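You operate a simulated robot arm through the tools that you are given. There is no shell and no other tool. Be economical: measure what you need, move in short steps, check, and stop when the job is done.

You run a simulated two-armed robot. Do the job below in one go: nothing can be reset, and whatever is moved stays where it is left.

## Task
On the top of table 3, fold the checked cloth in half, so that its two short edges meet.

It is judged by the outcome, as a careful person would: the job done as asked, and still so three seconds after it is handed in. It fails if anything else is knocked over, pushed out of place, dropped, spilled or broken. Flat cloth is picked up by pressing the open fingertips on it (5 to 10 N) and closing them slowly along it; thin cloth reads only 2 to 8 mm in the jaws.

## Robot
Two 7-joint arms with two-finger parallel grippers on one trunk, on a base that drives. Base frame: it is fixed to the floor where the robot stands at the start and does not move with it; the origin is under the middle of the robot, x ahead of it, y to its left, z up; the surface under the hand at the start is at about z = 760. Readings come in mm, rad, newtons and seconds.
The left shoulder is at the start at [70, 187, 1199], the right one opposite. With the tool pointing down near the work surface each hand reaches from about 180 to 780 mm from the robot's upright axis, wherever it stands, measured 20 degrees to its own side. Places, roughly: top of table 3 [700, 800, 800]. Payload 3.91 kg a hand.
The TCP of each hand is the grasp point between the finger pads, 30 mm short of the fingertips. In the tool frame z runs along the fingers and y along their closing line. Largest opening 110 mm; finger width 20, thickness 10; the body of the gripper, 48 by 112 mm, starts 55 mm behind the TCP.
Orientation is told as [roll, pitch, yaw] about the base's x, y, z axes, in that order, counted from this pose: with the fingers straight down and closing along the base's y, the tool's x points along the base's -x, its y along +y and its z along -z.

## Interface
- The arms move only by the tool nudge_tool. It takes "left_plan", "right_plan" or both (then of equal length, played together; a hand with none holds still); each is a list of rows, each an object (a shift or turn left out is 0, a gripper value left out holds the last) with "gripper": the closure in counts, from 0 (fully open) to 255 (shut); "offset": the shift along the tool's x, y, z in mm, a list of three; "rotation": the turn, a rotation vector about the tool's x, y, z in rad, a list of three. In form: [{"gripper": gripper, "offset": [tx, ty, tz], "rotation": [ax, ay, az]}, ...]. A call has 1 to 12 rows; each row shifts and turns the commanded pose from where the row before left it, along the tool's axes as they then stand. Rows are played at 5 a second. More than 50 mm and 0.15 rad between two rows, or a gripper value outside its range, and nothing of the call is played. Where a pose cannot be reached the arm comes as near as it can. A force on the tool above 40 N (or 10 N above the force at the start of the call, whichever is more), or a blocked arm, ends the call early, and 0.2 s more pass. Each finger travels about 72 mm/s and halts on what it meets, pressing with about 36 N; the grip force reading is that of the motor and also rises with nothing between the fingers. The clock runs only during rows and for 0.2 s after the last one: add rows that do not move to give the fingers time. It gives the time, the measured TCP pose, the force on the tool (base axes), the opening and the grip force at its end, in the units of the frame above (readings bear some noise), with the torque about the TCP (base axes, N m) and any sound that the robot's microphone picked up.
- Cameras (640 x 400 px; columns grow to the right, rows downward): "scene" is now at [114.9, -39.9, 1403.7]; the picture's right is [-0.52, -0.86, -0.00], its down [-0.66, 0.40, -0.64] and it looks along [0.55, -0.33, -0.77] (base axes); focal length 258 px, centre (320, 200). "left" rides on the left gripper at [72, -17, -103] in its tool frame; the picture's right is [0.23, 0.97, 0.00], its down [-0.76, 0.18, -0.62] and it looks along [-0.61, 0.14, 0.78] (tool axes); focal length 222 px, centre (320, 200). "right" rides on the right gripper at [72, 17, -103] in its tool frame; the picture's right is [-0.23, 0.97, 0.00], its down [-0.76, -0.18, -0.62] and it looks along [-0.61, -0.14, 0.78] (tool axes); focal length 222 px, centre (320, 200). There is no depth. A picture from a camera that has moved, and an enlarged one, comes with that camera's place and axes in the base frame and with its lens.
- snapshot(camera): a new picture of that camera. It takes no simulated time.
- slide_trunk(by): slides the trunk up (or, below 0, down) by that many mm; the arms and the scene camera ride with it, the base frame stays. It gives what a move gives, with no picture.
- roll_base(legs): drives the robot by 1 to 6 legs, each [ahead, turn to the left] in mm and rad, along the robot's own axes; the way and the turn of a leg run together, so that a leg with both is an arc; at most 1500 mm and 3.142 rad a leg. The arms and the cameras ride along, it lands a little off, and it stops where it bumps. It gives what a move gives.
- aim_head(pan, tilt): turns the head with the scene camera to pan (to the left, within 1.501 rad either way) and tilt (down, from -0.506 to 1.204), counted from straight ahead of the robot. It gives what a move gives.
- close_up(camera, box): a new picture of the part [left, top, right, bottom] of that camera's present view, enlarged. It takes no simulated time.
- job_done(): hands the job in; it is judged then, once.

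Go step by step. Nothing tells you exact positions but the pictures and the camera data: compare them with the known pose of the tool, close in by small moves and look again before you grip or let go. The budget is 120 turns and 88 pictures, counting those below and the enlarged ones. Unless the task says otherwise, let go and move clear before handing in, and close with one line.

The tools are called as name(argument=value, ...) on one line, values as JSON. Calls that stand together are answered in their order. nudge_tool: Moves the arms, as the interface text tells. Its arguments: {"type":"object","properties":{"left_plan":{"type":"array","items":{"type":"object","properties":{"gripper":{"type":"number"},"offset":{"type":"array","items":{"type":"number"}},"rotation":{"type":"array","items":{"type":"number"}}}}},"right_plan":{"type":"array","items":{"type":"object","properties":{"gripper":{"type":"number"},"offset":{"type":"array","items":{"type":"number"}},"rotation":{"type":"array","items":{"type":"number"}}}}}},"required":[]} The other tools are called the same way: slide_trunk (by) slides the trunk up or down; roll_base (legs) drives the base; aim_head (pan, tilt) turns the head that bears the scene camera; snapshot (camera) takes a picture; close_up (camera, box) takes an enlarged picture of a part of a camera's view; job_done () hands the job in.

At the start:

```text
time_s: 0.0
left_ee_pos: [631.4, 3.0, 911.4]
left_tcp_rot: [0.0, 0.001, -0.003]
left_wrist_force: [0.9, 0.1, -0.7]
left_wrist_torque: [0.01, 0.0, -0.03]
left_grip_width: 110.3
left_grasp_force: 0.1
right_ee_pos: [429.2, -405.2, 992.7]
right_tcp_rot: [0.001, 0.0, -0.004]
right_wrist_force: [0.0, -0.6, -1.0]
right_wrist_torque: [-0.01, 0.02, 0.01]
right_grip_width: 109.8
right_grasp_force: 0.1
trunk travel left (down, up): [-709.0, 231.0]
robot x, y, heading: [-1.5, -0.3, -0.002]
head pan, tilt: [-0.541, 0.873]
```

scene: 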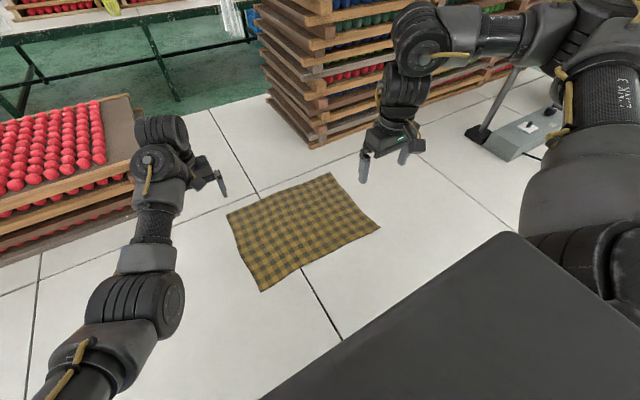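
right: 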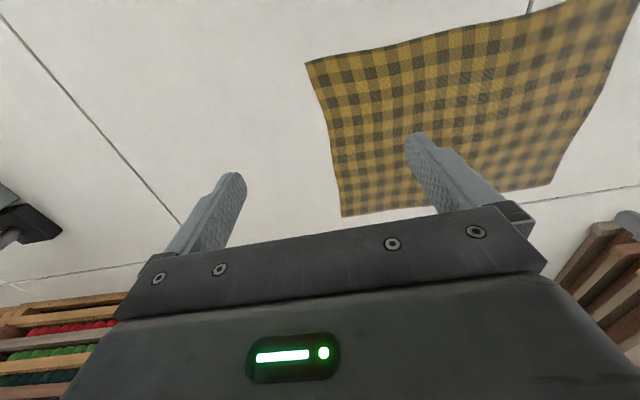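
left: 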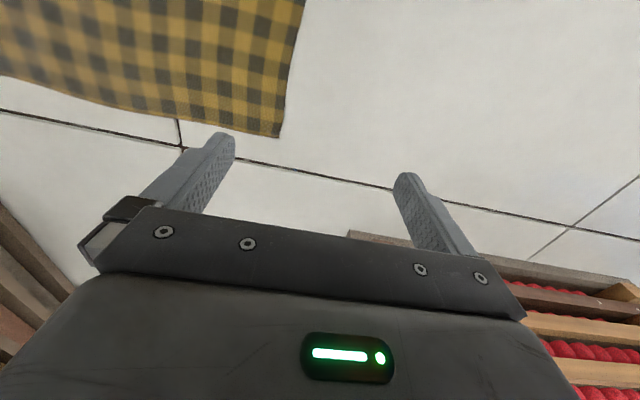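

I see a yellow-checked cloth ahead of the robot, around [506, -205]. Table 3 is off to the left near [700, 800], so I will look that way before anything else.

aim_head(pan=0.85, tilt=0.6)

```text
time_s: 1.5
left_ee_pos: [633.2, 3.5, 912.1]
left_tcp_rot: [0.0, 0.0, -0.001]
left_wrist_force: [0.4, 0.3, -0.4]
left_wrist_torque: [0.01, -0.03, -0.05]
left_grip_width: 110.1
left_grasp_force: 0.0
right_ee_pos: [429.4, -406.7, 990.5]
right_tcp_rot: [0.0, -0.001, -0.001]
right_wrist_force: [0.0, 0.4, 0.7]
right_wrist_torque: [0.0, 0.01, 0.02]
right_grip_width: 110.2
right_grasp_force: 0.1
trunk travel left (down, up): [-709.0, 231.0]
robot x, y, heading: [-0.7, -1.0, 0.0]
head pan, tilt: [0.85, 0.6]
```

snapshot(camera="scene")

```text
84 pictures are left
camera scene: at [107.4, 66.2, 1426.5], right [0.75, -0.66, 0.0], down [-0.37, -0.42, -0.83], along [0.54, 0.62, -0.56], focal length 258 px, centre (320, 200)
```

scene: 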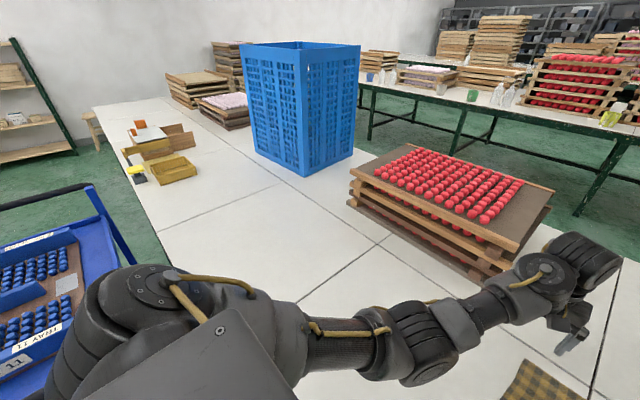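

The white top running from right to left is one long table, so the cloth already lies on table 3, with its short edges parallel to base x at about y = -40 and y = -420. I plan to drive a little to the left and face the cloth diagonally so both hands can take one short edge without crossing, so I check the space on the right first.

aim_head(pan=-1.4, tilt=0.6)

snapshot(camera="scene")

aim_head(pan=1.5, tilt=0.8)

snapshot(camera="scene")

```text
time_s: 3.6
left_ee_pos: [632.9, 2.7, 912.2]
left_tcp_rot: [0.001, 0.0, -0.001]
left_wrist_force: [0.2, -0.1, 0.0]
left_wrist_torque: [0.01, 0.0, 0.01]
left_grip_width: 110.0
left_grasp_force: 0.0
right_ee_pos: [430.7, -406.0, 992.7]
right_tcp_rot: [-0.001, -0.001, -0.002]
right_wrist_force: [0.3, -0.2, 0.3]
right_wrist_torque: [-0.01, -0.02, -0.06]
right_grip_width: 109.7
right_grasp_force: 0.1
trunk travel left (down, up): [-709.0, 231.0]
robot x, y, heading: [-0.5, 0.2, 0.002]
head pan, tilt: [-1.4, 0.6]
```

```text
83 pictures are left
camera scene: at [64.1, -87.3, 1426.5], right [-0.99, -0.17, 0.0], down [-0.1, 0.56, -0.82], along [0.14, -0.81, -0.57], focal length 258 px, centre (320, 200)
```

scene: 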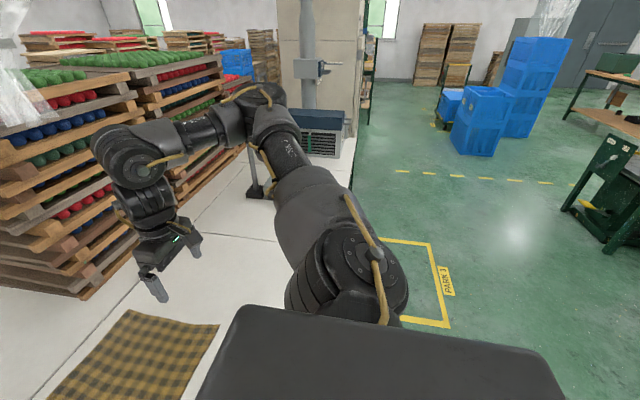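

```text
time_s: 6.2
left_ee_pos: [632.8, 4.5, 912.5]
left_tcp_rot: [-0.001, 0.001, -0.001]
left_wrist_force: [-0.6, 0.1, 1.0]
left_wrist_torque: [0.0, -0.04, 0.0]
left_grip_width: 110.1
left_grasp_force: 0.1
right_ee_pos: [429.9, -405.9, 991.9]
right_tcp_rot: [0.0, -0.001, -0.002]
right_wrist_force: [0.3, -0.1, 0.1]
right_wrist_torque: [-0.01, -0.01, 0.04]
right_grip_width: 110.1
right_grasp_force: 0.0
trunk travel left (down, up): [-709.0, 231.0]
robot x, y, heading: [-4.2, 0.0, 0.0]
head pan, tilt: [1.499, 0.799]
```

```text
82 pictures are left
camera scene: at [54.8, 80.3, 1409.6], right [1.0, -0.07, 0.0], down [-0.05, -0.71, -0.7], along [0.05, 0.7, -0.72], focal length 258 px, centre (320, 200)
```

scene: 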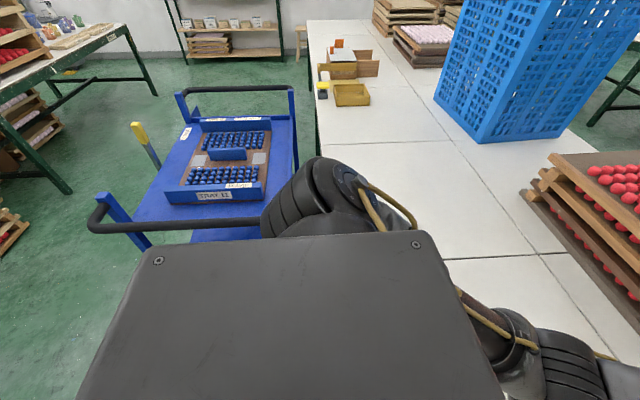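

The right is clear, but a blue cart stands behind on the left from about y = 500, so I move only about 80 mm that way and end turned slightly to the right. The legs only swing the hands over free table and floor.

roll_base(legs=[[0, -1.0], [-100, 0], [0, 0.8], [55, 0]])

aim_head(pan=-0.2, tilt=0.95)

snapshot(camera="scene")

```text
time_s: 12.6
left_ee_pos: [613.8, -67.3, 918.1]
left_tcp_rot: [-0.002, -0.008, -0.234]
left_wrist_force: [-0.4, -0.3, 0.0]
left_wrist_torque: [-0.02, 0.0, 0.04]
left_grip_width: 109.9
left_grasp_force: 0.0
right_ee_pos: [319.7, -418.9, 995.6]
right_tcp_rot: [0.0, -0.008, -0.235]
right_wrist_force: [-0.6, -0.4, 0.4]
right_wrist_torque: [-0.03, -0.07, 0.01]
right_grip_width: 109.9
right_grasp_force: 0.0
trunk travel left (down, up): [-709.0, 231.0]
robot x, y, heading: [0.5, 72.8, -0.229]
head pan, tilt: [1.499, 0.799]
```

```text
time_s: 14.4
left_ee_pos: [618.5, -68.7, 912.7]
left_tcp_rot: [-0.001, 0.001, -0.233]
left_wrist_force: [-0.5, 1.2, -0.2]
left_wrist_torque: [0.04, -0.02, 0.05]
left_grip_width: 110.0
left_grasp_force: 0.1
right_ee_pos: [326.6, -420.3, 993.5]
right_tcp_rot: [-0.002, 0.001, -0.235]
right_wrist_force: [-1.1, 0.1, -0.8]
right_wrist_torque: [0.03, -0.02, -0.03]
right_grip_width: 110.1
right_grasp_force: 0.1
trunk travel left (down, up): [-709.0, 231.0]
robot x, y, heading: [2.7, 70.9, -0.227]
head pan, tilt: [-0.201, 0.949]
```

```text
81 pictures are left
camera scene: at [116.4, 31.6, 1398.0], right [-0.42, -0.91, 0.0], down [-0.74, 0.34, -0.58], along [0.53, -0.24, -0.81], focal length 258 px, centre (320, 200)
```

scene: 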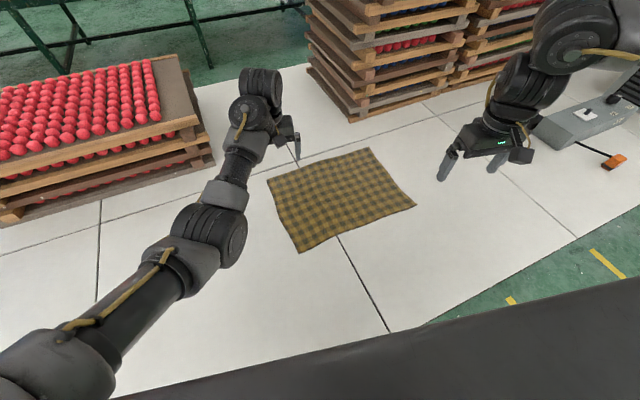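

The cloth corners come out at about C(400, -37), D(680, -38), A(668, -415) and B(395, -414). I turn both hands so the fingers close along the short edge (base x).

nudge_tool(left_plan=[{"gripper": 150, "rotation": [0, 0, 0.149]}, {"rotation": [0, 0, 0.149]}, {"rotation": [0, 0, 0.149]}, {"rotation": [0, 0, 0.149]}, {"rotation": [0, 0, 0.149]}, {"rotation": [0, 0, 0.149]}, {"rotation": [0, 0, 0.149]}, {"rotation": [0, 0, 0.149]}, {"rotation": [0, 0, 0.149]}, {}], right_plan=[{"gripper": 150, "rotation": [0, 0, 0.149]}, {"rotation": [0, 0, 0.149]}, {"rotation": [0, 0, 0.149]}, {"rotation": [0, 0, 0.149]}, {"rotation": [0, 0, 0.149]}, {"rotation": [0, 0, 0.149]}, {"rotation": [0, 0, 0.149]}, {"rotation": [0, 0, 0.149]}, {"rotation": [0, 0, 0.149]}, {}])

```text
time_s: 14.8
left_ee_pos: [618.3, -68.7, 913.0]
left_tcp_rot: [-0.003, -0.003, -0.316]
left_wrist_force: [-2.6, -14.8, -11.0]
left_wrist_torque: [1.6, -1.28, 1.26]
left_grip_width: 54.5
left_grasp_force: 0.1
right_ee_pos: [326.3, -421.4, 993.2]
right_tcp_rot: [0.001, -0.003, -0.345]
right_wrist_force: [0.1, 0.0, 0.5]
right_wrist_torque: [0.02, -0.01, -0.04]
right_grip_width: 54.6
right_grasp_force: 0.0
trunk travel left (down, up): [-709.0, 231.0]
robot x, y, heading: [1.9, 74.0, -0.24]
head pan, tilt: [-0.201, 0.949]
stopped in row 1 (left hand): the force on the tool passed its limit at 121 N (the readings are from after the stop); the commanded pose is now the measured one
```

The left hand stopped on a force after a very small turn, so something is touching it. I look before moving on.

snapshot(camera="scene")

snapshot(camera="left")

```text
80 pictures are left
camera scene: at [116.1, 31.7, 1398.1], right [-0.42, -0.91, 0.0], down [-0.74, 0.34, -0.58], along [0.53, -0.24, -0.81], focal length 258 px, centre (320, 200)
```

scene: 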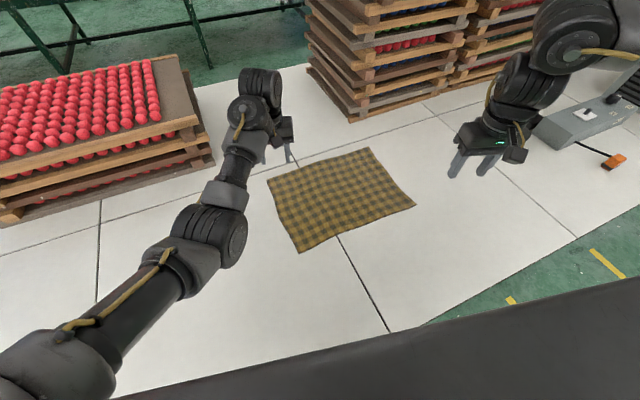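

```text
79 pictures are left
camera left: at [544.7, -62.2, 1016.3], right [0.09, 1.0, 0.0], down [0.78, -0.07, 0.63], along [0.62, -0.06, -0.78], focal length 222 px, centre (320, 200)
```

left: 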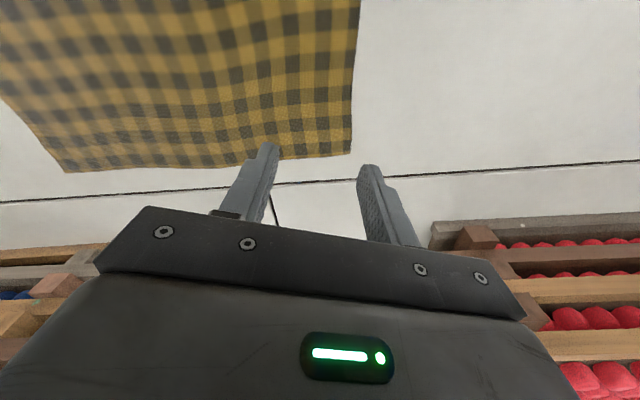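

Nothing outside touches it, so it may be the hand against its own wrist or just a jolt. I try an idle row and a small lift of the left hand.

nudge_tool(left_plan=[{"offset": [0, 0, -15]}, {"offset": [0, 0, -15]}, {}])

```text
time_s: 15.6
left_ee_pos: [625.3, -83.0, 932.8]
left_tcp_rot: [-0.004, -0.004, -0.319]
left_wrist_force: [-0.5, 0.7, 0.4]
left_wrist_torque: [0.01, -0.03, -0.01]
left_grip_width: 45.3
left_grasp_force: 0.0
left hand out of reach, approached as far as the arm can: row 1, 2
right_ee_pos: [326.2, -421.1, 992.6]
right_tcp_rot: [0.001, -0.001, -0.346]
right_wrist_force: [0.1, -0.2, 1.1]
right_wrist_torque: [-0.02, 0.0, -0.01]
right_grip_width: 45.1
right_grasp_force: 0.2
trunk travel left (down, up): [-709.0, 231.0]
robot x, y, heading: [4.7, 76.1, -0.233]
head pan, tilt: [-0.201, 0.949]
```

The arm reports it is at the edge of its reach up there, so it is a joint limit rather than a contact. I lower the left hand toward the work height, where reach should be better, and try the turn there.

nudge_tool(left_plan=[{"offset": [0, 0, 40]}, {"offset": [0, 0, 40]}, {"rotation": [0, 0, 0.08]}, {"rotation": [0, 0, 0.08]}, {"rotation": [0, 0, 0.08]}, {"rotation": [0, 0, 0.08]}, {}], right_plan=[{"rotation": [0, 0, 0.14]}, {"rotation": [0, 0, 0.14]}, {"rotation": [0, 0, 0.14]}, {"rotation": [0, 0, 0.14]}, {"rotation": [0, 0, 0.14]}, {"rotation": [0, 0, 0.14]}, {}])

```text
time_s: 17.2
left_ee_pos: [626.5, -80.5, 850.7]
left_tcp_rot: [-0.005, -0.001, -0.642]
left_wrist_force: [0.8, 0.1, -0.5]
left_wrist_torque: [-0.01, 0.0, 0.01]
left_grip_width: 45.2
left_grasp_force: 0.1
right_ee_pos: [351.4, -501.2, 1021.9]
right_tcp_rot: [0.002, 0.002, -0.974]
right_wrist_force: [0.4, 0.2, 0.5]
right_wrist_torque: [-0.01, 0.0, -0.01]
right_grip_width: 45.4
right_grasp_force: 0.0
right hand out of reach, approached as far as the arm can: row 3, 4, 5, 6
trunk travel left (down, up): [-709.0, 231.0]
robot x, y, heading: [4.4, 75.7, -0.234]
head pan, tilt: [-0.201, 0.949]
```

Lower down the left turn works. I finish it there and bring the right hand down before turning it on.

nudge_tool(left_plan=[{"rotation": [0, 0, 0.116]}, {"rotation": [0, 0, 0.116]}, {"rotation": [0, 0, 0.116]}, {"rotation": [0, 0, 0.116]}, {"rotation": [0, 0, 0.116]}, {"rotation": [0, 0, 0.116]}, {"rotation": [0, 0, 0.116]}, {"rotation": [0, 0, 0.116]}, {}, {}], right_plan=[{"offset": [0, 0, 40]}, {"offset": [0, 0, 40]}, {"offset": [0, 0, 40]}, {"offset": [0, 0, 40]}, {"rotation": [0, 0, 0.12]}, {"rotation": [0, 0, 0.12]}, {"rotation": [0, 0, 0.12]}, {"rotation": [0, 0, 0.12]}, {"rotation": [0, 0, 0.12]}, {}])

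snapshot(camera="scene")

```text
time_s: 18.3
left_ee_pos: [625.3, -82.4, 851.8]
left_tcp_rot: [0.001, -0.009, -1.132]
left_wrist_force: [2.4, -0.2, -2.2]
left_wrist_torque: [-0.12, 0.16, -0.11]
left_grip_width: 45.3
left_grasp_force: 0.1
right_ee_pos: [346.9, -502.1, 863.6]
right_tcp_rot: [0.001, 0.003, -1.006]
right_wrist_force: [1.0, -0.3, 0.3]
right_wrist_torque: [0.01, 0.0, -0.01]
right_grip_width: 45.5
right_grasp_force: 0.0
trunk travel left (down, up): [-709.0, 231.0]
robot x, y, heading: [4.4, 73.5, -0.237]
head pan, tilt: [-0.201, 0.949]
stopped in row 5 (left hand): the force on the tool passed its limit at 50 N (the readings are from after the stop); the commanded pose is now the measured one
```

```text
78 pictures are left
camera scene: at [116.4, 31.4, 1398.1], right [-0.42, -0.91, 0.0], down [-0.74, 0.34, -0.58], along [0.53, -0.24, -0.81], focal length 258 px, centre (320, 200)
```

scene: 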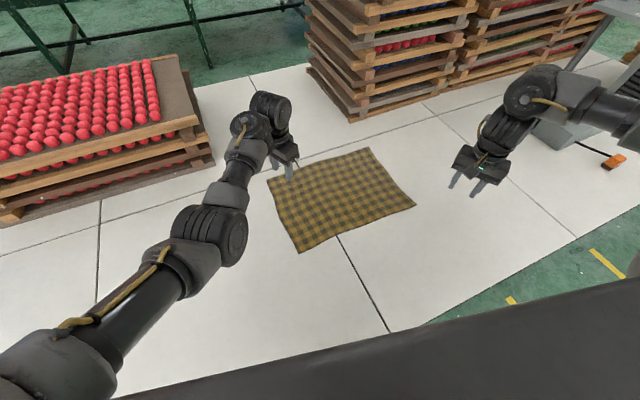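

The turn stopped again at a base yaw of -1.13, maybe just from a fast wrist motion. I continue in smaller steps.

nudge_tool(left_plan=[{}, {"rotation": [0, 0, 0.05]}, {"rotation": [0, 0, 0.05]}, {"rotation": [0, 0, 0.05]}, {"rotation": [0, 0, 0.05]}, {"rotation": [0, 0, 0.05]}, {"rotation": [0, 0, 0.05]}, {"rotation": [0, 0, 0.05]}, {"rotation": [0, 0, 0.05]}, {"rotation": [0, 0, 0.04]}, {}], right_plan=[{}, {"rotation": [0, 0, 0.07]}, {"rotation": [0, 0, 0.07]}, {"rotation": [0, 0, 0.07]}, {"rotation": [0, 0, 0.07]}, {"rotation": [0, 0, 0.07]}, {"rotation": [0, 0, 0.07]}, {"rotation": [0, 0, 0.07]}, {"rotation": [0, 0, 0.07]}, {}, {}])

```text
time_s: 20.7
left_ee_pos: [624.3, -84.4, 851.0]
left_tcp_rot: [0.004, -0.007, -1.568]
left_wrist_force: [0.6, -0.9, 0.7]
left_wrist_torque: [0.04, -0.01, 0.0]
left_grip_width: 45.6
left_grasp_force: 0.0
right_ee_pos: [373.4, -585.6, 827.9]
right_tcp_rot: [-0.001, 0.007, -1.564]
right_wrist_force: [0.7, 0.2, -0.5]
right_wrist_torque: [0.01, -0.01, 0.0]
right_grip_width: 45.4
right_grasp_force: 0.0
right hand out of reach, approached as far as the arm can: row 3, 4, 5, 6, 7, 8, 9
trunk travel left (down, up): [-709.0, 231.0]
robot x, y, heading: [2.1, 73.8, -0.238]
head pan, tilt: [-0.201, 0.949]
```

Left is at the wanted turn, but the right arm is pushed outward by that turn. I set the right hand back to yaw 0 (closing square to the edge), which suits it better.

nudge_tool(right_plan=[{"offset": [0, 0, -8], "rotation": [0, 0, -0.142]}, {"offset": [0, 0, -8], "rotation": [0, 0, -0.142]}, {"offset": [0, 0, -8], "rotation": [0, 0, -0.142]}, {"offset": [0, 0, -8], "rotation": [0, 0, -0.142]}, {"offset": [0, 0, -8], "rotation": [0, 0, -0.142]}, {"rotation": [0, 0, -0.142]}, {"rotation": [0, 0, -0.142]}, {"rotation": [0, 0, -0.142]}, {"rotation": [0, 0, -0.142]}, {"rotation": [0, 0, -0.142]}, {"rotation": [0, 0, -0.142]}, {}])

```text
time_s: 23.3
left_ee_pos: [624.6, -83.8, 852.0]
left_tcp_rot: [0.003, -0.008, -1.567]
left_wrist_force: [-0.5, 0.5, 0.6]
left_wrist_torque: [0.03, -0.01, 0.0]
left_grip_width: 45.3
left_grasp_force: 0.1
right_ee_pos: [374.3, -585.2, 867.6]
right_tcp_rot: [0.003, 0.002, -0.001]
right_wrist_force: [0.2, 0.4, -0.2]
right_wrist_torque: [0.01, -0.02, 0.01]
right_grip_width: 45.1
right_grasp_force: 0.0
trunk travel left (down, up): [-709.0, 231.0]
robot x, y, heading: [2.8, 76.4, -0.23]
head pan, tilt: [-0.201, 0.949]
```

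Now I bring the right hand over toward corner C and the left above corner D, then look.

nudge_tool(left_plan=[{"offset": [0, 0, 0], "gripper": 185}, {"offset": [15, 12, 0]}, {"offset": [14, 11, 0]}, {}, {}, {}, {}, {}, {}, {}], right_plan=[{"offset": [-4, 48, 0], "gripper": 185}, {"offset": [-4, 48, 0]}, {"offset": [-4, 48, 0]}, {"offset": [-4, 48, 0]}, {"offset": [-4, 48, 0]}, {"offset": [-4, 48, 0]}, {"offset": [-4, 48, 0]}, {"offset": [-4, 48, 0]}, {"offset": [-4, 48, 0]}, {}])

snapshot(camera="scene")

snapshot(camera="left")

snapshot(camera="right")

```text
time_s: 25.5
left_ee_pos: [648.5, -55.2, 853.2]
left_tcp_rot: [0.004, -0.006, -1.569]
left_wrist_force: [0.1, -0.5, 0.0]
left_wrist_torque: [0.0, -0.03, 0.04]
left_grip_width: 30.5
left_grasp_force: 0.0
right_ee_pos: [409.1, -154.0, 864.2]
right_tcp_rot: [0.005, 0.001, -0.004]
right_wrist_force: [0.3, 0.4, 0.1]
right_wrist_torque: [0.01, -0.01, -0.03]
right_grip_width: 30.3
right_grasp_force: 0.0
trunk travel left (down, up): [-709.0, 231.0]
robot x, y, heading: [3.6, 69.9, -0.235]
head pan, tilt: [-0.201, 0.949]
```

```text
77 pictures are left
camera scene: at [115.6, 30.0, 1398.1], right [-0.42, -0.91, 0.0], down [-0.74, 0.34, -0.58], along [0.53, -0.24, -0.81], focal length 258 px, centre (320, 200)
```

scene: 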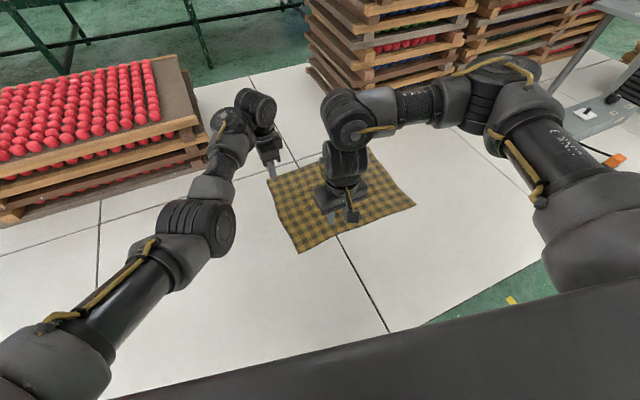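

```text
76 pictures are left
camera left: at [630.1, 17.8, 955.0], right [0.97, 0.23, 0.0], down [0.18, -0.76, 0.63], along [0.15, -0.61, -0.78], focal length 222 px, centre (320, 200)
```

left: 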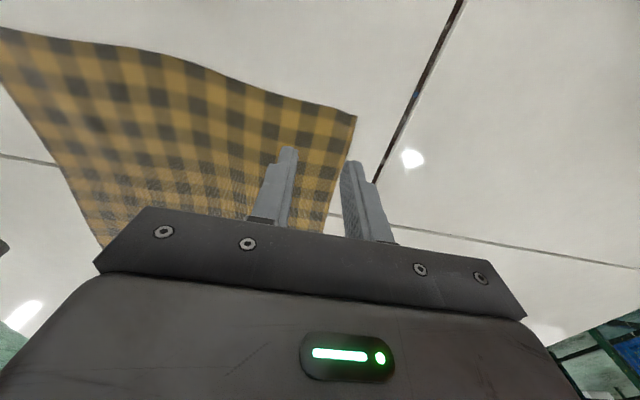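

```text
75 pictures are left
camera right: at [337.1, -138.0, 967.9], right [0.23, 0.97, 0.0], down [0.76, -0.18, 0.62], along [0.61, -0.14, -0.78], focal length 222 px, centre (320, 200)
```

right: 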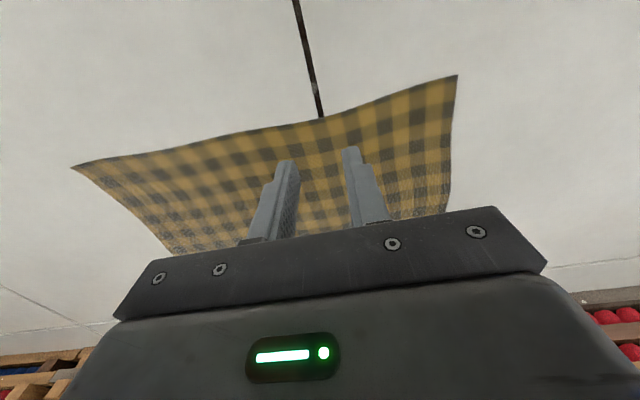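

The pictures agree: D is at (676, -36) and C at (398, -35), on z = 760. I place the right hand over C and bring both hands down to about 15 mm above the table.

nudge_tool(left_plan=[{}, {}, {}, {"offset": [0, 0, 20]}, {"offset": [0, 0, 20]}, {"offset": [0, 0, 10]}, {}], right_plan=[{"offset": [-3, 35, 0]}, {"offset": [-2, 35, 0]}, {"offset": [0, 28, 0]}, {"offset": [0, 0, 25]}, {"offset": [0, 0, 20]}, {"offset": [0, 0, 15]}, {}])

snapshot(camera="left")

snapshot(camera="right")

```text
time_s: 27.1
left_ee_pos: [649.6, -55.1, 801.1]
left_tcp_rot: [0.004, -0.008, -1.566]
left_wrist_force: [-1.1, -0.7, 0.2]
left_wrist_torque: [0.01, -0.03, -0.01]
left_grip_width: 30.1
left_grasp_force: 0.1
right_ee_pos: [426.7, -58.5, 805.9]
right_tcp_rot: [0.003, 0.0, -0.002]
right_wrist_force: [-0.1, 0.6, 0.0]
right_wrist_torque: [-0.01, -0.03, 0.01]
right_grip_width: 30.5
right_grasp_force: 0.0
right hand out of reach, approached as far as the arm can: row 2, 3
trunk travel left (down, up): [-709.0, 231.0]
robot x, y, heading: [5.2, 74.0, -0.236]
head pan, tilt: [-0.201, 0.949]
```

```text
74 pictures are left
camera left: at [631.5, 18.1, 904.9], right [0.97, 0.23, 0.0], down [0.18, -0.76, 0.63], along [0.15, -0.61, -0.78], focal length 222 px, centre (320, 200)
```

left: 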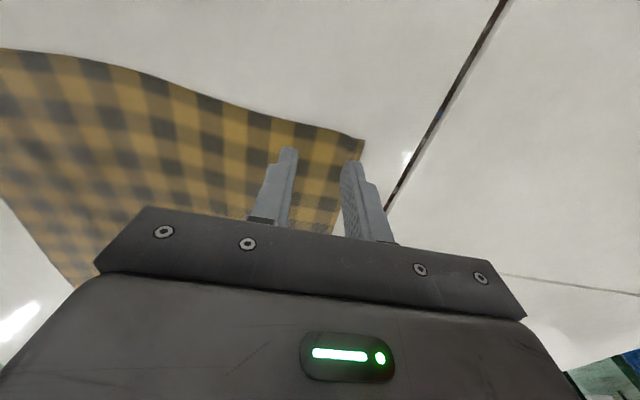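

```text
73 pictures are left
camera right: at [354.7, -41.3, 909.2], right [0.23, 0.97, 0.0], down [0.76, -0.18, 0.62], along [0.61, -0.14, -0.78], focal length 222 px, centre (320, 200)
```

right: 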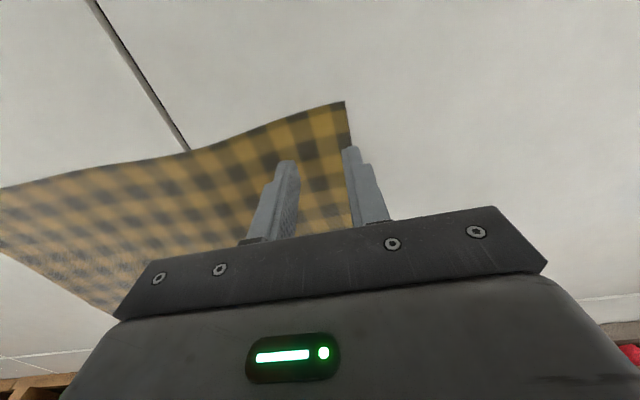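

The right hand ended 12 mm too far in x. I correct that now that it is lower, then check both before pressing.

nudge_tool(left_plan=[{}, {"offset": [0, 0, 4]}, {}], right_plan=[{"offset": [7, 0, 3]}, {"offset": [6, 0, 4]}, {}])

```text
time_s: 27.9
left_ee_pos: [649.1, -55.1, 798.6]
left_tcp_rot: [0.003, -0.007, -1.567]
left_wrist_force: [-0.4, -0.8, -0.9]
left_wrist_torque: [0.02, -0.02, -0.03]
left_grip_width: 30.4
left_grasp_force: 0.0
right_ee_pos: [413.3, -57.2, 795.8]
right_tcp_rot: [0.001, 0.001, -0.001]
right_wrist_force: [0.3, 0.4, -0.2]
right_wrist_torque: [0.04, 0.03, -0.01]
right_grip_width: 30.4
right_grasp_force: 0.1
trunk travel left (down, up): [-709.0, 231.0]
robot x, y, heading: [0.2, 71.0, -0.235]
head pan, tilt: [-0.201, 0.949]
```

Now I lower in small steps until each pair of fingertips presses with 5 to 10 N.

nudge_tool(left_plan=[{"offset": [0, 0, 3]}, {"offset": [0, 0, 3]}, {"offset": [0, 0, 2]}, {}], right_plan=[{"offset": [0, 0, 2]}, {"offset": [0, 0, 2]}, {"offset": [0, 0, 2]}, {}])

```text
time_s: 28.9
left_ee_pos: [647.4, -53.4, 791.9]
left_tcp_rot: [0.007, -0.008, -1.567]
left_wrist_force: [1.4, -0.4, 7.4]
left_wrist_torque: [0.05, 0.0, -0.02]
left_grip_width: 30.1
left_grasp_force: 0.0
right_ee_pos: [412.8, -58.1, 791.9]
right_tcp_rot: [0.003, 0.0, -0.004]
right_wrist_force: [-0.3, 0.6, 0.8]
right_wrist_torque: [-0.03, 0.0, 0.02]
right_grip_width: 30.2
right_grasp_force: 0.1
trunk travel left (down, up): [-709.0, 231.0]
robot x, y, heading: [3.0, 75.0, -0.231]
head pan, tilt: [-0.201, 0.949]
```

Left presses with 7 N; right is not quite down.

nudge_tool(right_plan=[{"offset": [0, 0, 1]}, {"offset": [0, 0, 1]}, {}])

```text
time_s: 29.7
left_ee_pos: [647.6, -53.0, 792.0]
left_tcp_rot: [0.006, -0.009, -1.567]
left_wrist_force: [1.5, -0.6, 11.6]
left_wrist_torque: [0.03, 0.01, 0.0]
left_grip_width: 30.0
left_grasp_force: 0.1
right_ee_pos: [412.4, -58.3, 791.6]
right_tcp_rot: [0.003, -0.004, -0.004]
right_wrist_force: [3.1, -0.6, 8.6]
right_wrist_torque: [-0.05, -0.05, 0.01]
right_grip_width: 30.6
right_grasp_force: 0.1
trunk travel left (down, up): [-709.0, 231.0]
robot x, y, heading: [-0.4, 75.0, -0.231]
head pan, tilt: [-0.201, 0.949]
```

Both press on the cloth now. I close slowly along it.

nudge_tool(left_plan=[{"gripper": 192, "offset": [0, 0, -0.5]}, {"gripper": 199}, {"gripper": 206}, {"gripper": 213}, {"gripper": 220}, {"gripper": 227}, {"gripper": 234}, {"gripper": 241}, {"gripper": 248}, {"gripper": 255}, {}, {}], right_plan=[{"gripper": 192}, {"gripper": 199}, {"gripper": 206}, {"gripper": 213}, {"gripper": 220}, {"gripper": 227}, {"gripper": 234}, {"gripper": 241}, {"gripper": 248}, {"gripper": 255}, {}, {}])

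snapshot(camera="left")

snapshot(camera="right")

```text
time_s: 32.3
left_ee_pos: [646.3, -52.9, 791.8]
left_tcp_rot: [0.003, -0.008, -1.568]
left_wrist_force: [-3.8, 0.9, 2.9]
left_wrist_torque: [0.01, 0.06, -0.04]
left_grip_width: 1.8
left_grasp_force: 35.9
right_ee_pos: [412.4, -57.1, 791.5]
right_tcp_rot: [0.002, -0.001, -0.003]
right_wrist_force: [3.7, 1.6, 15.0]
right_wrist_torque: [-0.01, -0.07, 0.01]
right_grip_width: 2.3
right_grasp_force: 35.8
trunk travel left (down, up): [-709.0, 231.0]
robot x, y, heading: [3.7, 79.4, -0.235]
head pan, tilt: [-0.201, 0.949]
```

```text
72 pictures are left
camera left: at [629.0, 19.9, 894.8], right [0.97, 0.23, 0.0], down [0.18, -0.76, 0.63], along [0.15, -0.61, -0.78], focal length 222 px, centre (320, 200)
```

left: 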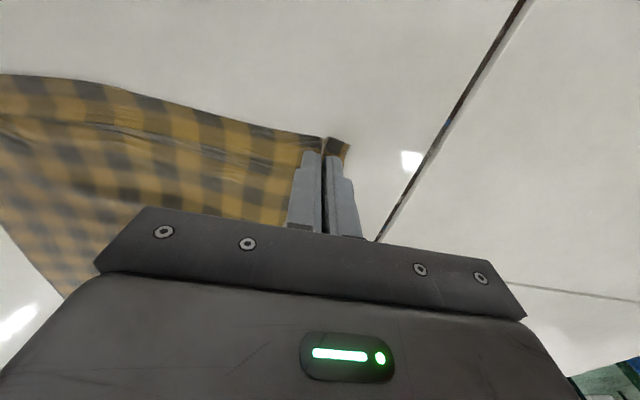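

```text
71 pictures are left
camera right: at [340.1, -40.0, 894.5], right [0.23, 0.97, 0.0], down [0.76, -0.18, 0.62], along [0.61, -0.14, -0.78], focal length 222 px, centre (320, 200)
```

right: 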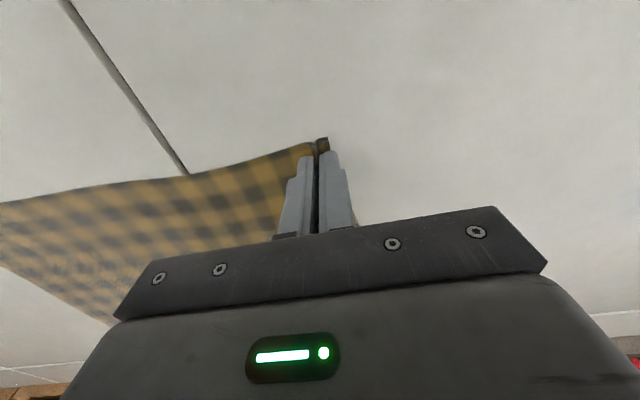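

Both hands read about 2 mm with cloth between the pads. I lift a little to check the grip.

nudge_tool(left_plan=[{"offset": [0, 0, -12]}, {"offset": [0, 0, -14]}, {"offset": [0, 0, -14]}, {}], right_plan=[{"offset": [0, 0, -12]}, {"offset": [0, 0, -14]}, {"offset": [0, 0, -14]}, {}])

snapshot(camera="scene")

snapshot(camera="right")

```text
time_s: 33.3
left_ee_pos: [648.2, -53.3, 829.5]
left_tcp_rot: [0.002, -0.007, -1.567]
left_wrist_force: [-4.4, 0.2, 1.0]
left_wrist_torque: [0.02, 0.12, -0.01]
left_grip_width: 1.8
left_grasp_force: 35.8
right_ee_pos: [414.1, -58.3, 831.1]
right_tcp_rot: [0.001, 0.003, -0.003]
right_wrist_force: [3.5, 1.1, 0.1]
right_wrist_torque: [-0.01, -0.11, 0.01]
right_grip_width: 2.3
right_grasp_force: 35.8
trunk travel left (down, up): [-709.0, 231.0]
robot x, y, heading: [3.2, 71.5, -0.238]
head pan, tilt: [-0.201, 0.949]
```

```text
70 pictures are left
camera scene: at [116.4, 31.9, 1398.0], right [-0.42, -0.91, 0.0], down [-0.74, 0.34, -0.58], along [0.53, -0.24, -0.81], focal length 258 px, centre (320, 200)
```

scene: 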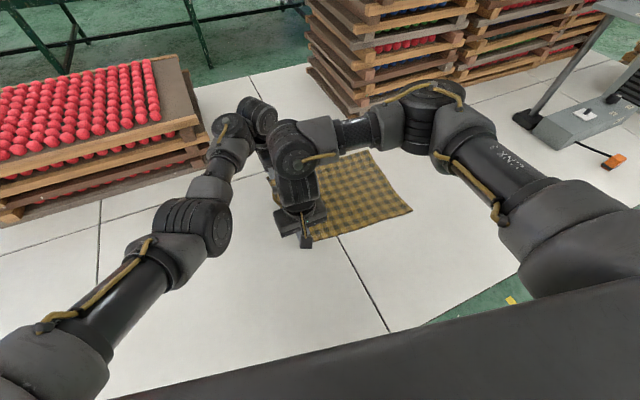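

```text
69 pictures are left
camera right: at [341.7, -40.4, 934.1], right [0.23, 0.97, 0.0], down [0.76, -0.18, 0.62], along [0.61, -0.14, -0.78], focal length 222 px, centre (320, 200)
```

right: 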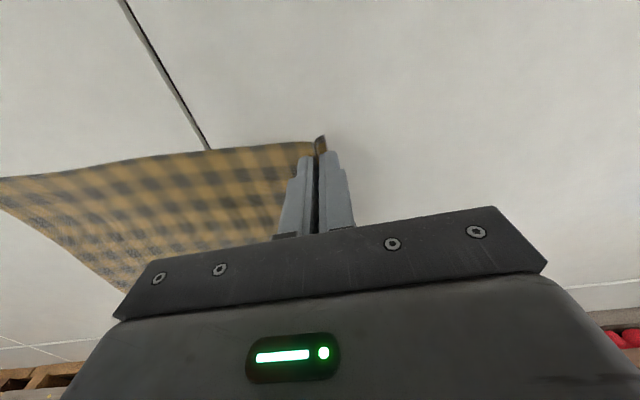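

The grip holds and the edge is taut. I raise the trunk with the cloth to give the arms height for lifting it clear of the table.

nudge_tool(right_plan=[{"offset": [-3, 0, 0]}, {}])

slide_trunk(by=230)

snapshot(camera="scene")

```text
time_s: 33.9
left_ee_pos: [648.1, -53.9, 829.4]
left_tcp_rot: [0.003, -0.006, -1.567]
left_wrist_force: [-1.5, -0.2, 0.0]
left_wrist_torque: [0.0, 0.0, 0.01]
left_grip_width: 1.8
left_grasp_force: 36.0
right_ee_pos: [417.7, -58.2, 830.7]
right_tcp_rot: [0.003, 0.001, -0.002]
right_wrist_force: [1.6, -0.3, -0.1]
right_wrist_torque: [0.05, -0.04, 0.0]
right_grip_width: 2.2
right_grasp_force: 35.9
trunk travel left (down, up): [-709.0, 231.0]
robot x, y, heading: [1.7, 69.7, -0.232]
head pan, tilt: [-0.201, 0.949]
```

```text
time_s: 36.3
left_ee_pos: [649.7, -54.0, 1059.1]
left_tcp_rot: [0.003, -0.008, -1.567]
left_wrist_force: [-0.7, 0.9, 0.1]
left_wrist_torque: [-0.01, -0.01, 0.0]
left_grip_width: 1.9
left_grasp_force: 36.2
right_ee_pos: [416.9, -56.1, 1061.9]
right_tcp_rot: [0.003, 0.001, -0.005]
right_wrist_force: [1.6, -0.1, 1.5]
right_wrist_torque: [0.01, -0.04, 0.03]
right_grip_width: 2.3
right_grasp_force: 35.9
trunk travel left (down, up): [-939.0, 1.0]
robot x, y, heading: [7.2, 73.5, -0.234]
head pan, tilt: [-0.201, 0.949]
```

```text
68 pictures are left
camera scene: at [116.5, 31.8, 1628.0], right [-0.42, -0.91, 0.0], down [-0.74, 0.34, -0.58], along [0.53, -0.24, -0.81], focal length 258 px, centre (320, 200)
```

scene: 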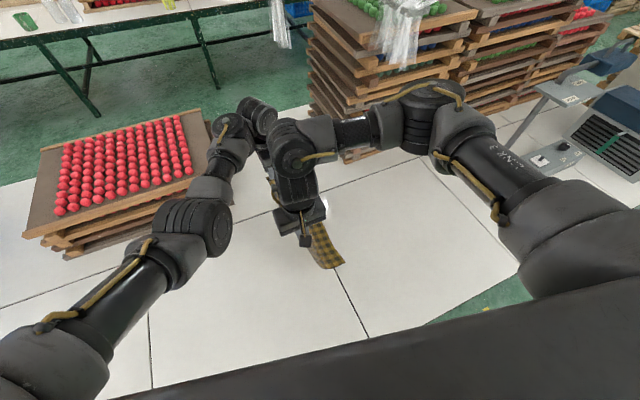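

The cloth hangs from both hands with only its far end on the table. I now swing the held edge around toward square-on to the robot, first half.

nudge_tool(left_plan=[{"offset": [16.3, -10.5, 0], "rotation": [0, 0, -0.12]}, {"offset": [17.4, -10.1, 0], "rotation": [0, 0, -0.12]}, {"offset": [18.5, -9.6, 0], "rotation": [0, 0, -0.12]}, {"offset": [19.5, -9.0, 0], "rotation": [0, 0, -0.12]}, {"offset": [20.4, -8.4, 0], "rotation": [0, 0, -0.12]}, {}], right_plan=[{"offset": [8.6, -11.5, 0], "rotation": [0, 0, -0.12]}, {"offset": [8.3, -10.3, 0], "rotation": [0, 0, -0.12]}, {"offset": [7.8, -9.2, 0], "rotation": [0, 0, -0.12]}, {"offset": [7.2, -8.2, 0], "rotation": [0, 0, -0.12]}, {"offset": [6.4, -7.3, 0], "rotation": [0, 0, -0.12]}, {}])

```text
time_s: 36.8
left_ee_pos: [632.0, -31.2, 1060.6]
left_tcp_rot: [0.011, -0.021, -1.403]
left_wrist_force: [14.8, -6.0, -25.0]
left_wrist_torque: [-1.1, 1.03, -0.95]
left_grip_width: 1.8
left_grasp_force: 36.0
right_ee_pos: [404.7, -75.2, 1060.5]
right_tcp_rot: [0.003, -0.001, 0.178]
right_wrist_force: [1.6, 0.2, 0.0]
right_wrist_torque: [-0.01, -0.03, -0.03]
right_grip_width: 2.4
right_grasp_force: 35.2
trunk travel left (down, up): [-939.0, 1.0]
robot x, y, heading: [2.7, 71.6, -0.234]
head pan, tilt: [-0.201, 0.949]
stopped in row 2 (left hand): the force on the tool passed its limit at 113 N (the readings are from after the stop); the commanded pose is now the measured one
```

The trip seems to come from a fast wrist motion of the left arm, since nothing is near it. I go on with much smaller turns per row.

nudge_tool(left_plan=[{}, {"offset": [7.7, -3.8, 0], "rotation": [0, 0, -0.05]}, {"offset": [7.8, -3.7, 0], "rotation": [0, 0, -0.05]}, {"offset": [8.0, -3.6, 0], "rotation": [0, 0, -0.05]}, {"offset": [8.2, -3.5, 0], "rotation": [0, 0, -0.05]}, {"offset": [8.4, -3.4, 0], "rotation": [0, 0, -0.05]}, {"offset": [8.5, -3.3, 0], "rotation": [0, 0, -0.05]}, {"offset": [8.7, -3.1, 0], "rotation": [0, 0, -0.05]}, {"offset": [8.8, -3.0, 0], "rotation": [0, 0, -0.05]}, {"offset": [9.0, -2.8, 0], "rotation": [0, 0, -0.05]}, {"offset": [9.1, -2.7, 0], "rotation": [0, 0, -0.05]}, {}], right_plan=[{}, {"offset": [3.6, -3.9, 0], "rotation": [0, 0, -0.05]}, {"offset": [3.5, -3.7, 0], "rotation": [0, 0, -0.05]}, {"offset": [3.4, -3.6, 0], "rotation": [0, 0, -0.05]}, {"offset": [3.2, -3.4, 0], "rotation": [0, 0, -0.05]}, {"offset": [3.1, -3.2, 0], "rotation": [0, 0, -0.05]}, {"offset": [3.0, -3.1, 0], "rotation": [0, 0, -0.05]}, {"offset": [2.8, -2.9, 0], "rotation": [0, 0, -0.05]}, {"offset": [2.7, -2.8, 0], "rotation": [0, 0, -0.05]}, {"offset": [2.5, -2.6, 0], "rotation": [0, 0, -0.05]}, {"offset": [2.4, -2.5, 0], "rotation": [0, 0, -0.05]}, {}])

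```text
time_s: 37.3
left_ee_pos: [633.1, -31.5, 1059.8]
left_tcp_rot: [0.011, -0.022, -1.403]
left_wrist_force: [9.8, -4.4, -18.7]
left_wrist_torque: [-0.78, 0.79, -0.66]
left_grip_width: 1.8
left_grasp_force: 35.5
right_ee_pos: [405.8, -76.2, 1060.3]
right_tcp_rot: [0.005, -0.002, 0.181]
right_wrist_force: [1.5, 0.1, -0.2]
right_wrist_torque: [0.02, -0.05, -0.02]
right_grip_width: 2.4
right_grasp_force: 36.0
trunk travel left (down, up): [-939.0, 1.0]
robot x, y, heading: [0.1, 72.1, -0.235]
head pan, tilt: [-0.201, 0.949]
stopped in row 2 (left hand): the force on the tool passed its limit at 56 N (the readings are from after the stop); the commanded pose is now the measured one
```

The force on the left hand persists, so there is a real contact. I look closely at the left wrist.

close_up(camera="scene", box=[180, 70, 380, 280])

snapshot(camera="left")

snapshot(camera="right")

```text
1.90 times, centred on (280, 175) of scene
camera zoom: at [115.9, 31.7, 1628.1], right [-0.42, -0.91, 0.0], down [-0.74, 0.34, -0.58], along [0.53, -0.24, -0.81], focal length 492 px, centre (396, 248)
```

zoom: 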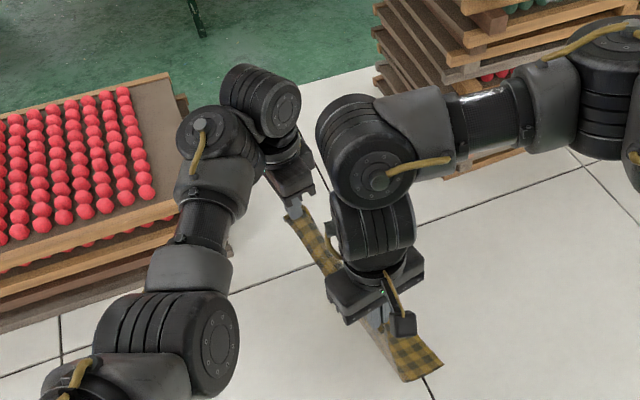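

```text
66 pictures are left
camera left: at [602.8, 39.3, 1161.9], right [0.92, 0.39, 0.0], down [0.29, -0.71, 0.64], along [0.25, -0.59, -0.77], focal length 222 px, centre (320, 200)
```

left: 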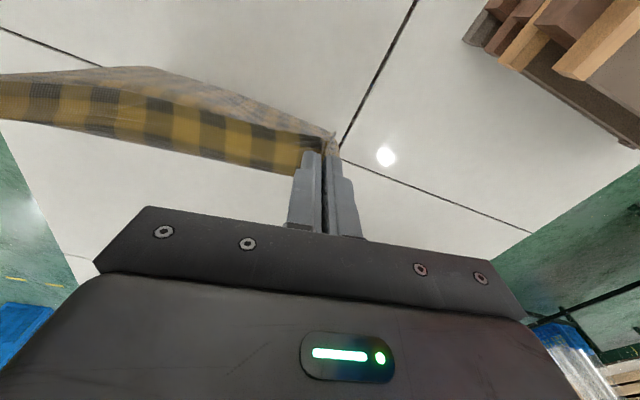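

```text
65 pictures are left
camera right: at [330.6, -71.7, 1164.1], right [0.05, 1.0, 0.0], down [0.78, -0.04, 0.62], along [0.62, -0.03, -0.78], focal length 222 px, centre (320, 200)
```

right: 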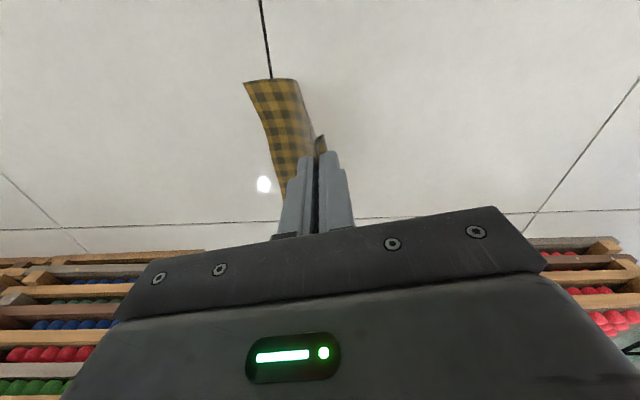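

The left hand's camera side is pressing against its own forearm joint at this turn and pose. I back that turn off a little and will move the hands to a more comfortable place before turning the left again.

nudge_tool(left_plan=[{"rotation": [0, 0, 0.04]}, {"rotation": [0, 0, 0.05]}, {"rotation": [0, 0, 0.05]}, {}])

```text
time_s: 38.3
left_ee_pos: [634.1, -31.5, 1059.9]
left_tcp_rot: [0.012, -0.021, -1.544]
left_wrist_force: [-2.3, -1.3, 0.3]
left_wrist_torque: [-0.02, 0.06, -0.02]
left_grip_width: 1.6
left_grasp_force: 35.9
right_ee_pos: [405.0, -75.7, 1061.0]
right_tcp_rot: [0.0, 0.0, 0.181]
right_wrist_force: [1.8, 0.8, -0.4]
right_wrist_torque: [-0.01, -0.06, -0.03]
right_grip_width: 2.3
right_grasp_force: 35.9
trunk travel left (down, up): [-939.0, 1.0]
robot x, y, heading: [-2.0, 72.6, -0.23]
head pan, tilt: [-0.201, 0.949]
```

The contact is gone. I swing the edge on with the left hand only shifting and the right hand turning.

nudge_tool(left_plan=[{"offset": [6.9, -5.2, 0]}, {"offset": [6.8, -5.5, 0]}, {"offset": [6.7, -5.7, 0]}, {"offset": [6.6, -6.0, 0]}, {"offset": [6.5, -6.3, 0]}, {"offset": [6.4, -6.5, 0]}, {"offset": [6.2, -6.8, 0]}, {"offset": [6.1, -7.0, 0]}, {"offset": [5.9, -7.3, 0]}, {"offset": [5.8, -7.5, 0]}, {"offset": [5.6, -7.7, 0]}, {}], right_plan=[{"offset": [3.6, -3.9, 0], "rotation": [0, 0, -0.05]}, {"offset": [3.5, -3.7, 0], "rotation": [0, 0, -0.05]}, {"offset": [3.4, -3.6, 0], "rotation": [0, 0, -0.05]}, {"offset": [3.2, -3.4, 0], "rotation": [0, 0, -0.05]}, {"offset": [3.1, -3.2, 0], "rotation": [0, 0, -0.05]}, {"offset": [3.0, -3.1, 0], "rotation": [0, 0, -0.05]}, {"offset": [2.8, -2.9, 0], "rotation": [0, 0, -0.05]}, {"offset": [2.7, -2.8, 0], "rotation": [0, 0, -0.05]}, {"offset": [2.5, -2.6, 0], "rotation": [0, 0, -0.05]}, {"offset": [2.4, -2.5, 0], "rotation": [0, 0, -0.05]}, {"offset": [2.2, -2.3, 0], "rotation": [0, 0, -0.05]}, {}])

snapshot(camera="scene")

```text
time_s: 39.2
left_ee_pos: [613.8, -10.5, 1058.8]
left_tcp_rot: [0.016, -0.026, -1.549]
left_wrist_force: [11.0, 2.6, -6.3]
left_wrist_torque: [-0.97, 1.58, -1.12]
left_grip_width: 2.1
left_grasp_force: 35.5
right_ee_pos: [397.0, -88.1, 1059.1]
right_tcp_rot: [0.003, -0.004, 0.349]
right_wrist_force: [1.9, 1.4, -0.1]
right_wrist_torque: [0.01, -0.05, -0.02]
right_grip_width: 2.1
right_grasp_force: 36.1
trunk travel left (down, up): [-939.0, 1.0]
robot x, y, heading: [-0.5, 77.7, -0.232]
head pan, tilt: [-0.201, 0.949]
stopped in row 4 (left hand): the force on the tool passed its limit at 48 N (the readings are from after the stop); the commanded pose is now the measured one
```

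```text
64 pictures are left
camera scene: at [116.0, 31.8, 1628.1], right [-0.42, -0.91, 0.0], down [-0.74, 0.34, -0.58], along [0.53, -0.24, -0.81], focal length 258 px, centre (320, 200)
```

scene: 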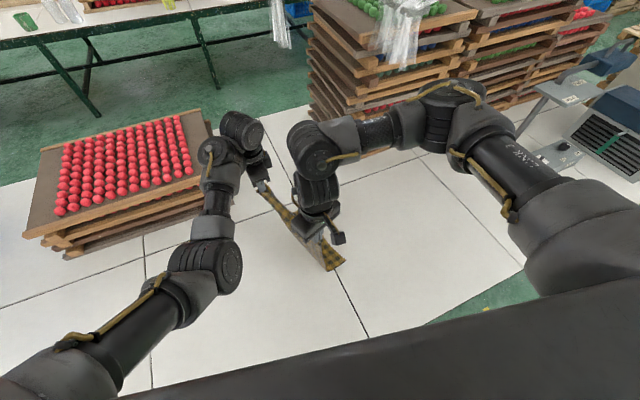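

The left hand again touches its own forearm when it moves inward, so I stop forcing that. New idea: the cloth's free edge now lies almost under the hands, so I can make the fold by swinging the base with the hands held. First I relieve the left contact and look where the free edge lies.

nudge_tool(left_plan=[{"offset": [-3, 3, 0], "rotation": [0, 0, 0.05]}, {"offset": [-3, 3, 0], "rotation": [0, 0, 0.05]}, {}])

snapshot(camera="left")

snapshot(camera="right")

close_up(camera="scene", box=[200, 100, 400, 300])

```text
time_s: 40.0
left_ee_pos: [619.9, -14.7, 1060.1]
left_tcp_rot: [0.017, -0.023, -1.645]
left_wrist_force: [-6.5, -2.1, 0.5]
left_wrist_torque: [-0.07, 0.17, 0.07]
left_grip_width: 1.7
left_grasp_force: 36.2
right_ee_pos: [396.9, -89.4, 1060.3]
right_tcp_rot: [0.003, -0.002, 0.35]
right_wrist_force: [5.6, 2.9, 0.4]
right_wrist_torque: [0.12, -0.19, -0.03]
right_grip_width: 2.0
right_grasp_force: 35.8
trunk travel left (down, up): [-939.0, 1.0]
robot x, y, heading: [3.8, 75.7, -0.233]
head pan, tilt: [-0.201, 0.949]
```

```text
63 pictures are left
camera left: at [607.2, 60.8, 1161.0], right [0.99, 0.15, 0.01], down [0.11, -0.76, 0.64], along [0.11, -0.63, -0.77], focal length 222 px, centre (320, 200)
```

left: 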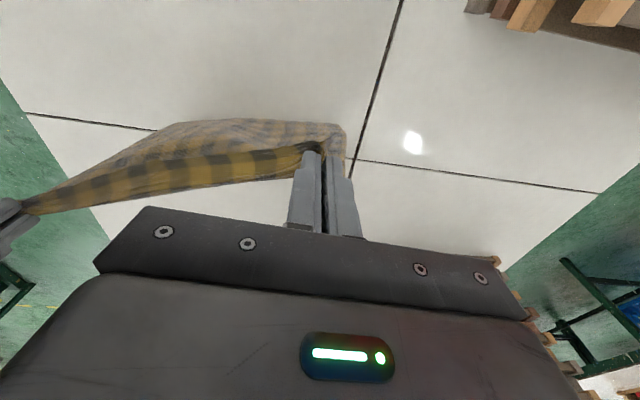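

```text
62 pictures are left
camera right: at [323.4, -98.0, 1163.1], right [-0.12, 0.99, 0.0], down [0.78, 0.09, 0.62], along [0.62, 0.08, -0.78], focal length 222 px, centre (320, 200)
```

right: 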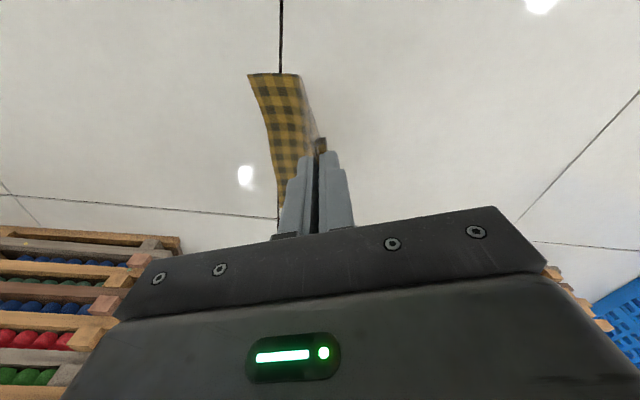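

```text
2.00 times, centred on (300, 200) of scene
camera zoom: at [116.3, 31.8, 1628.1], right [-0.42, -0.91, 0.0], down [-0.74, 0.34, -0.58], along [0.53, -0.24, -0.81], focal length 516 px, centre (360, 200)
```

zoom: 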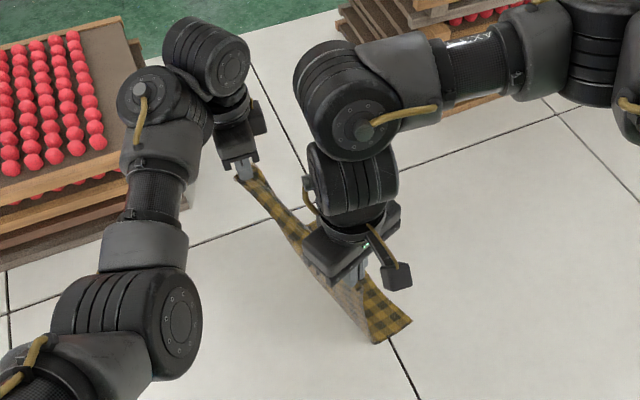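

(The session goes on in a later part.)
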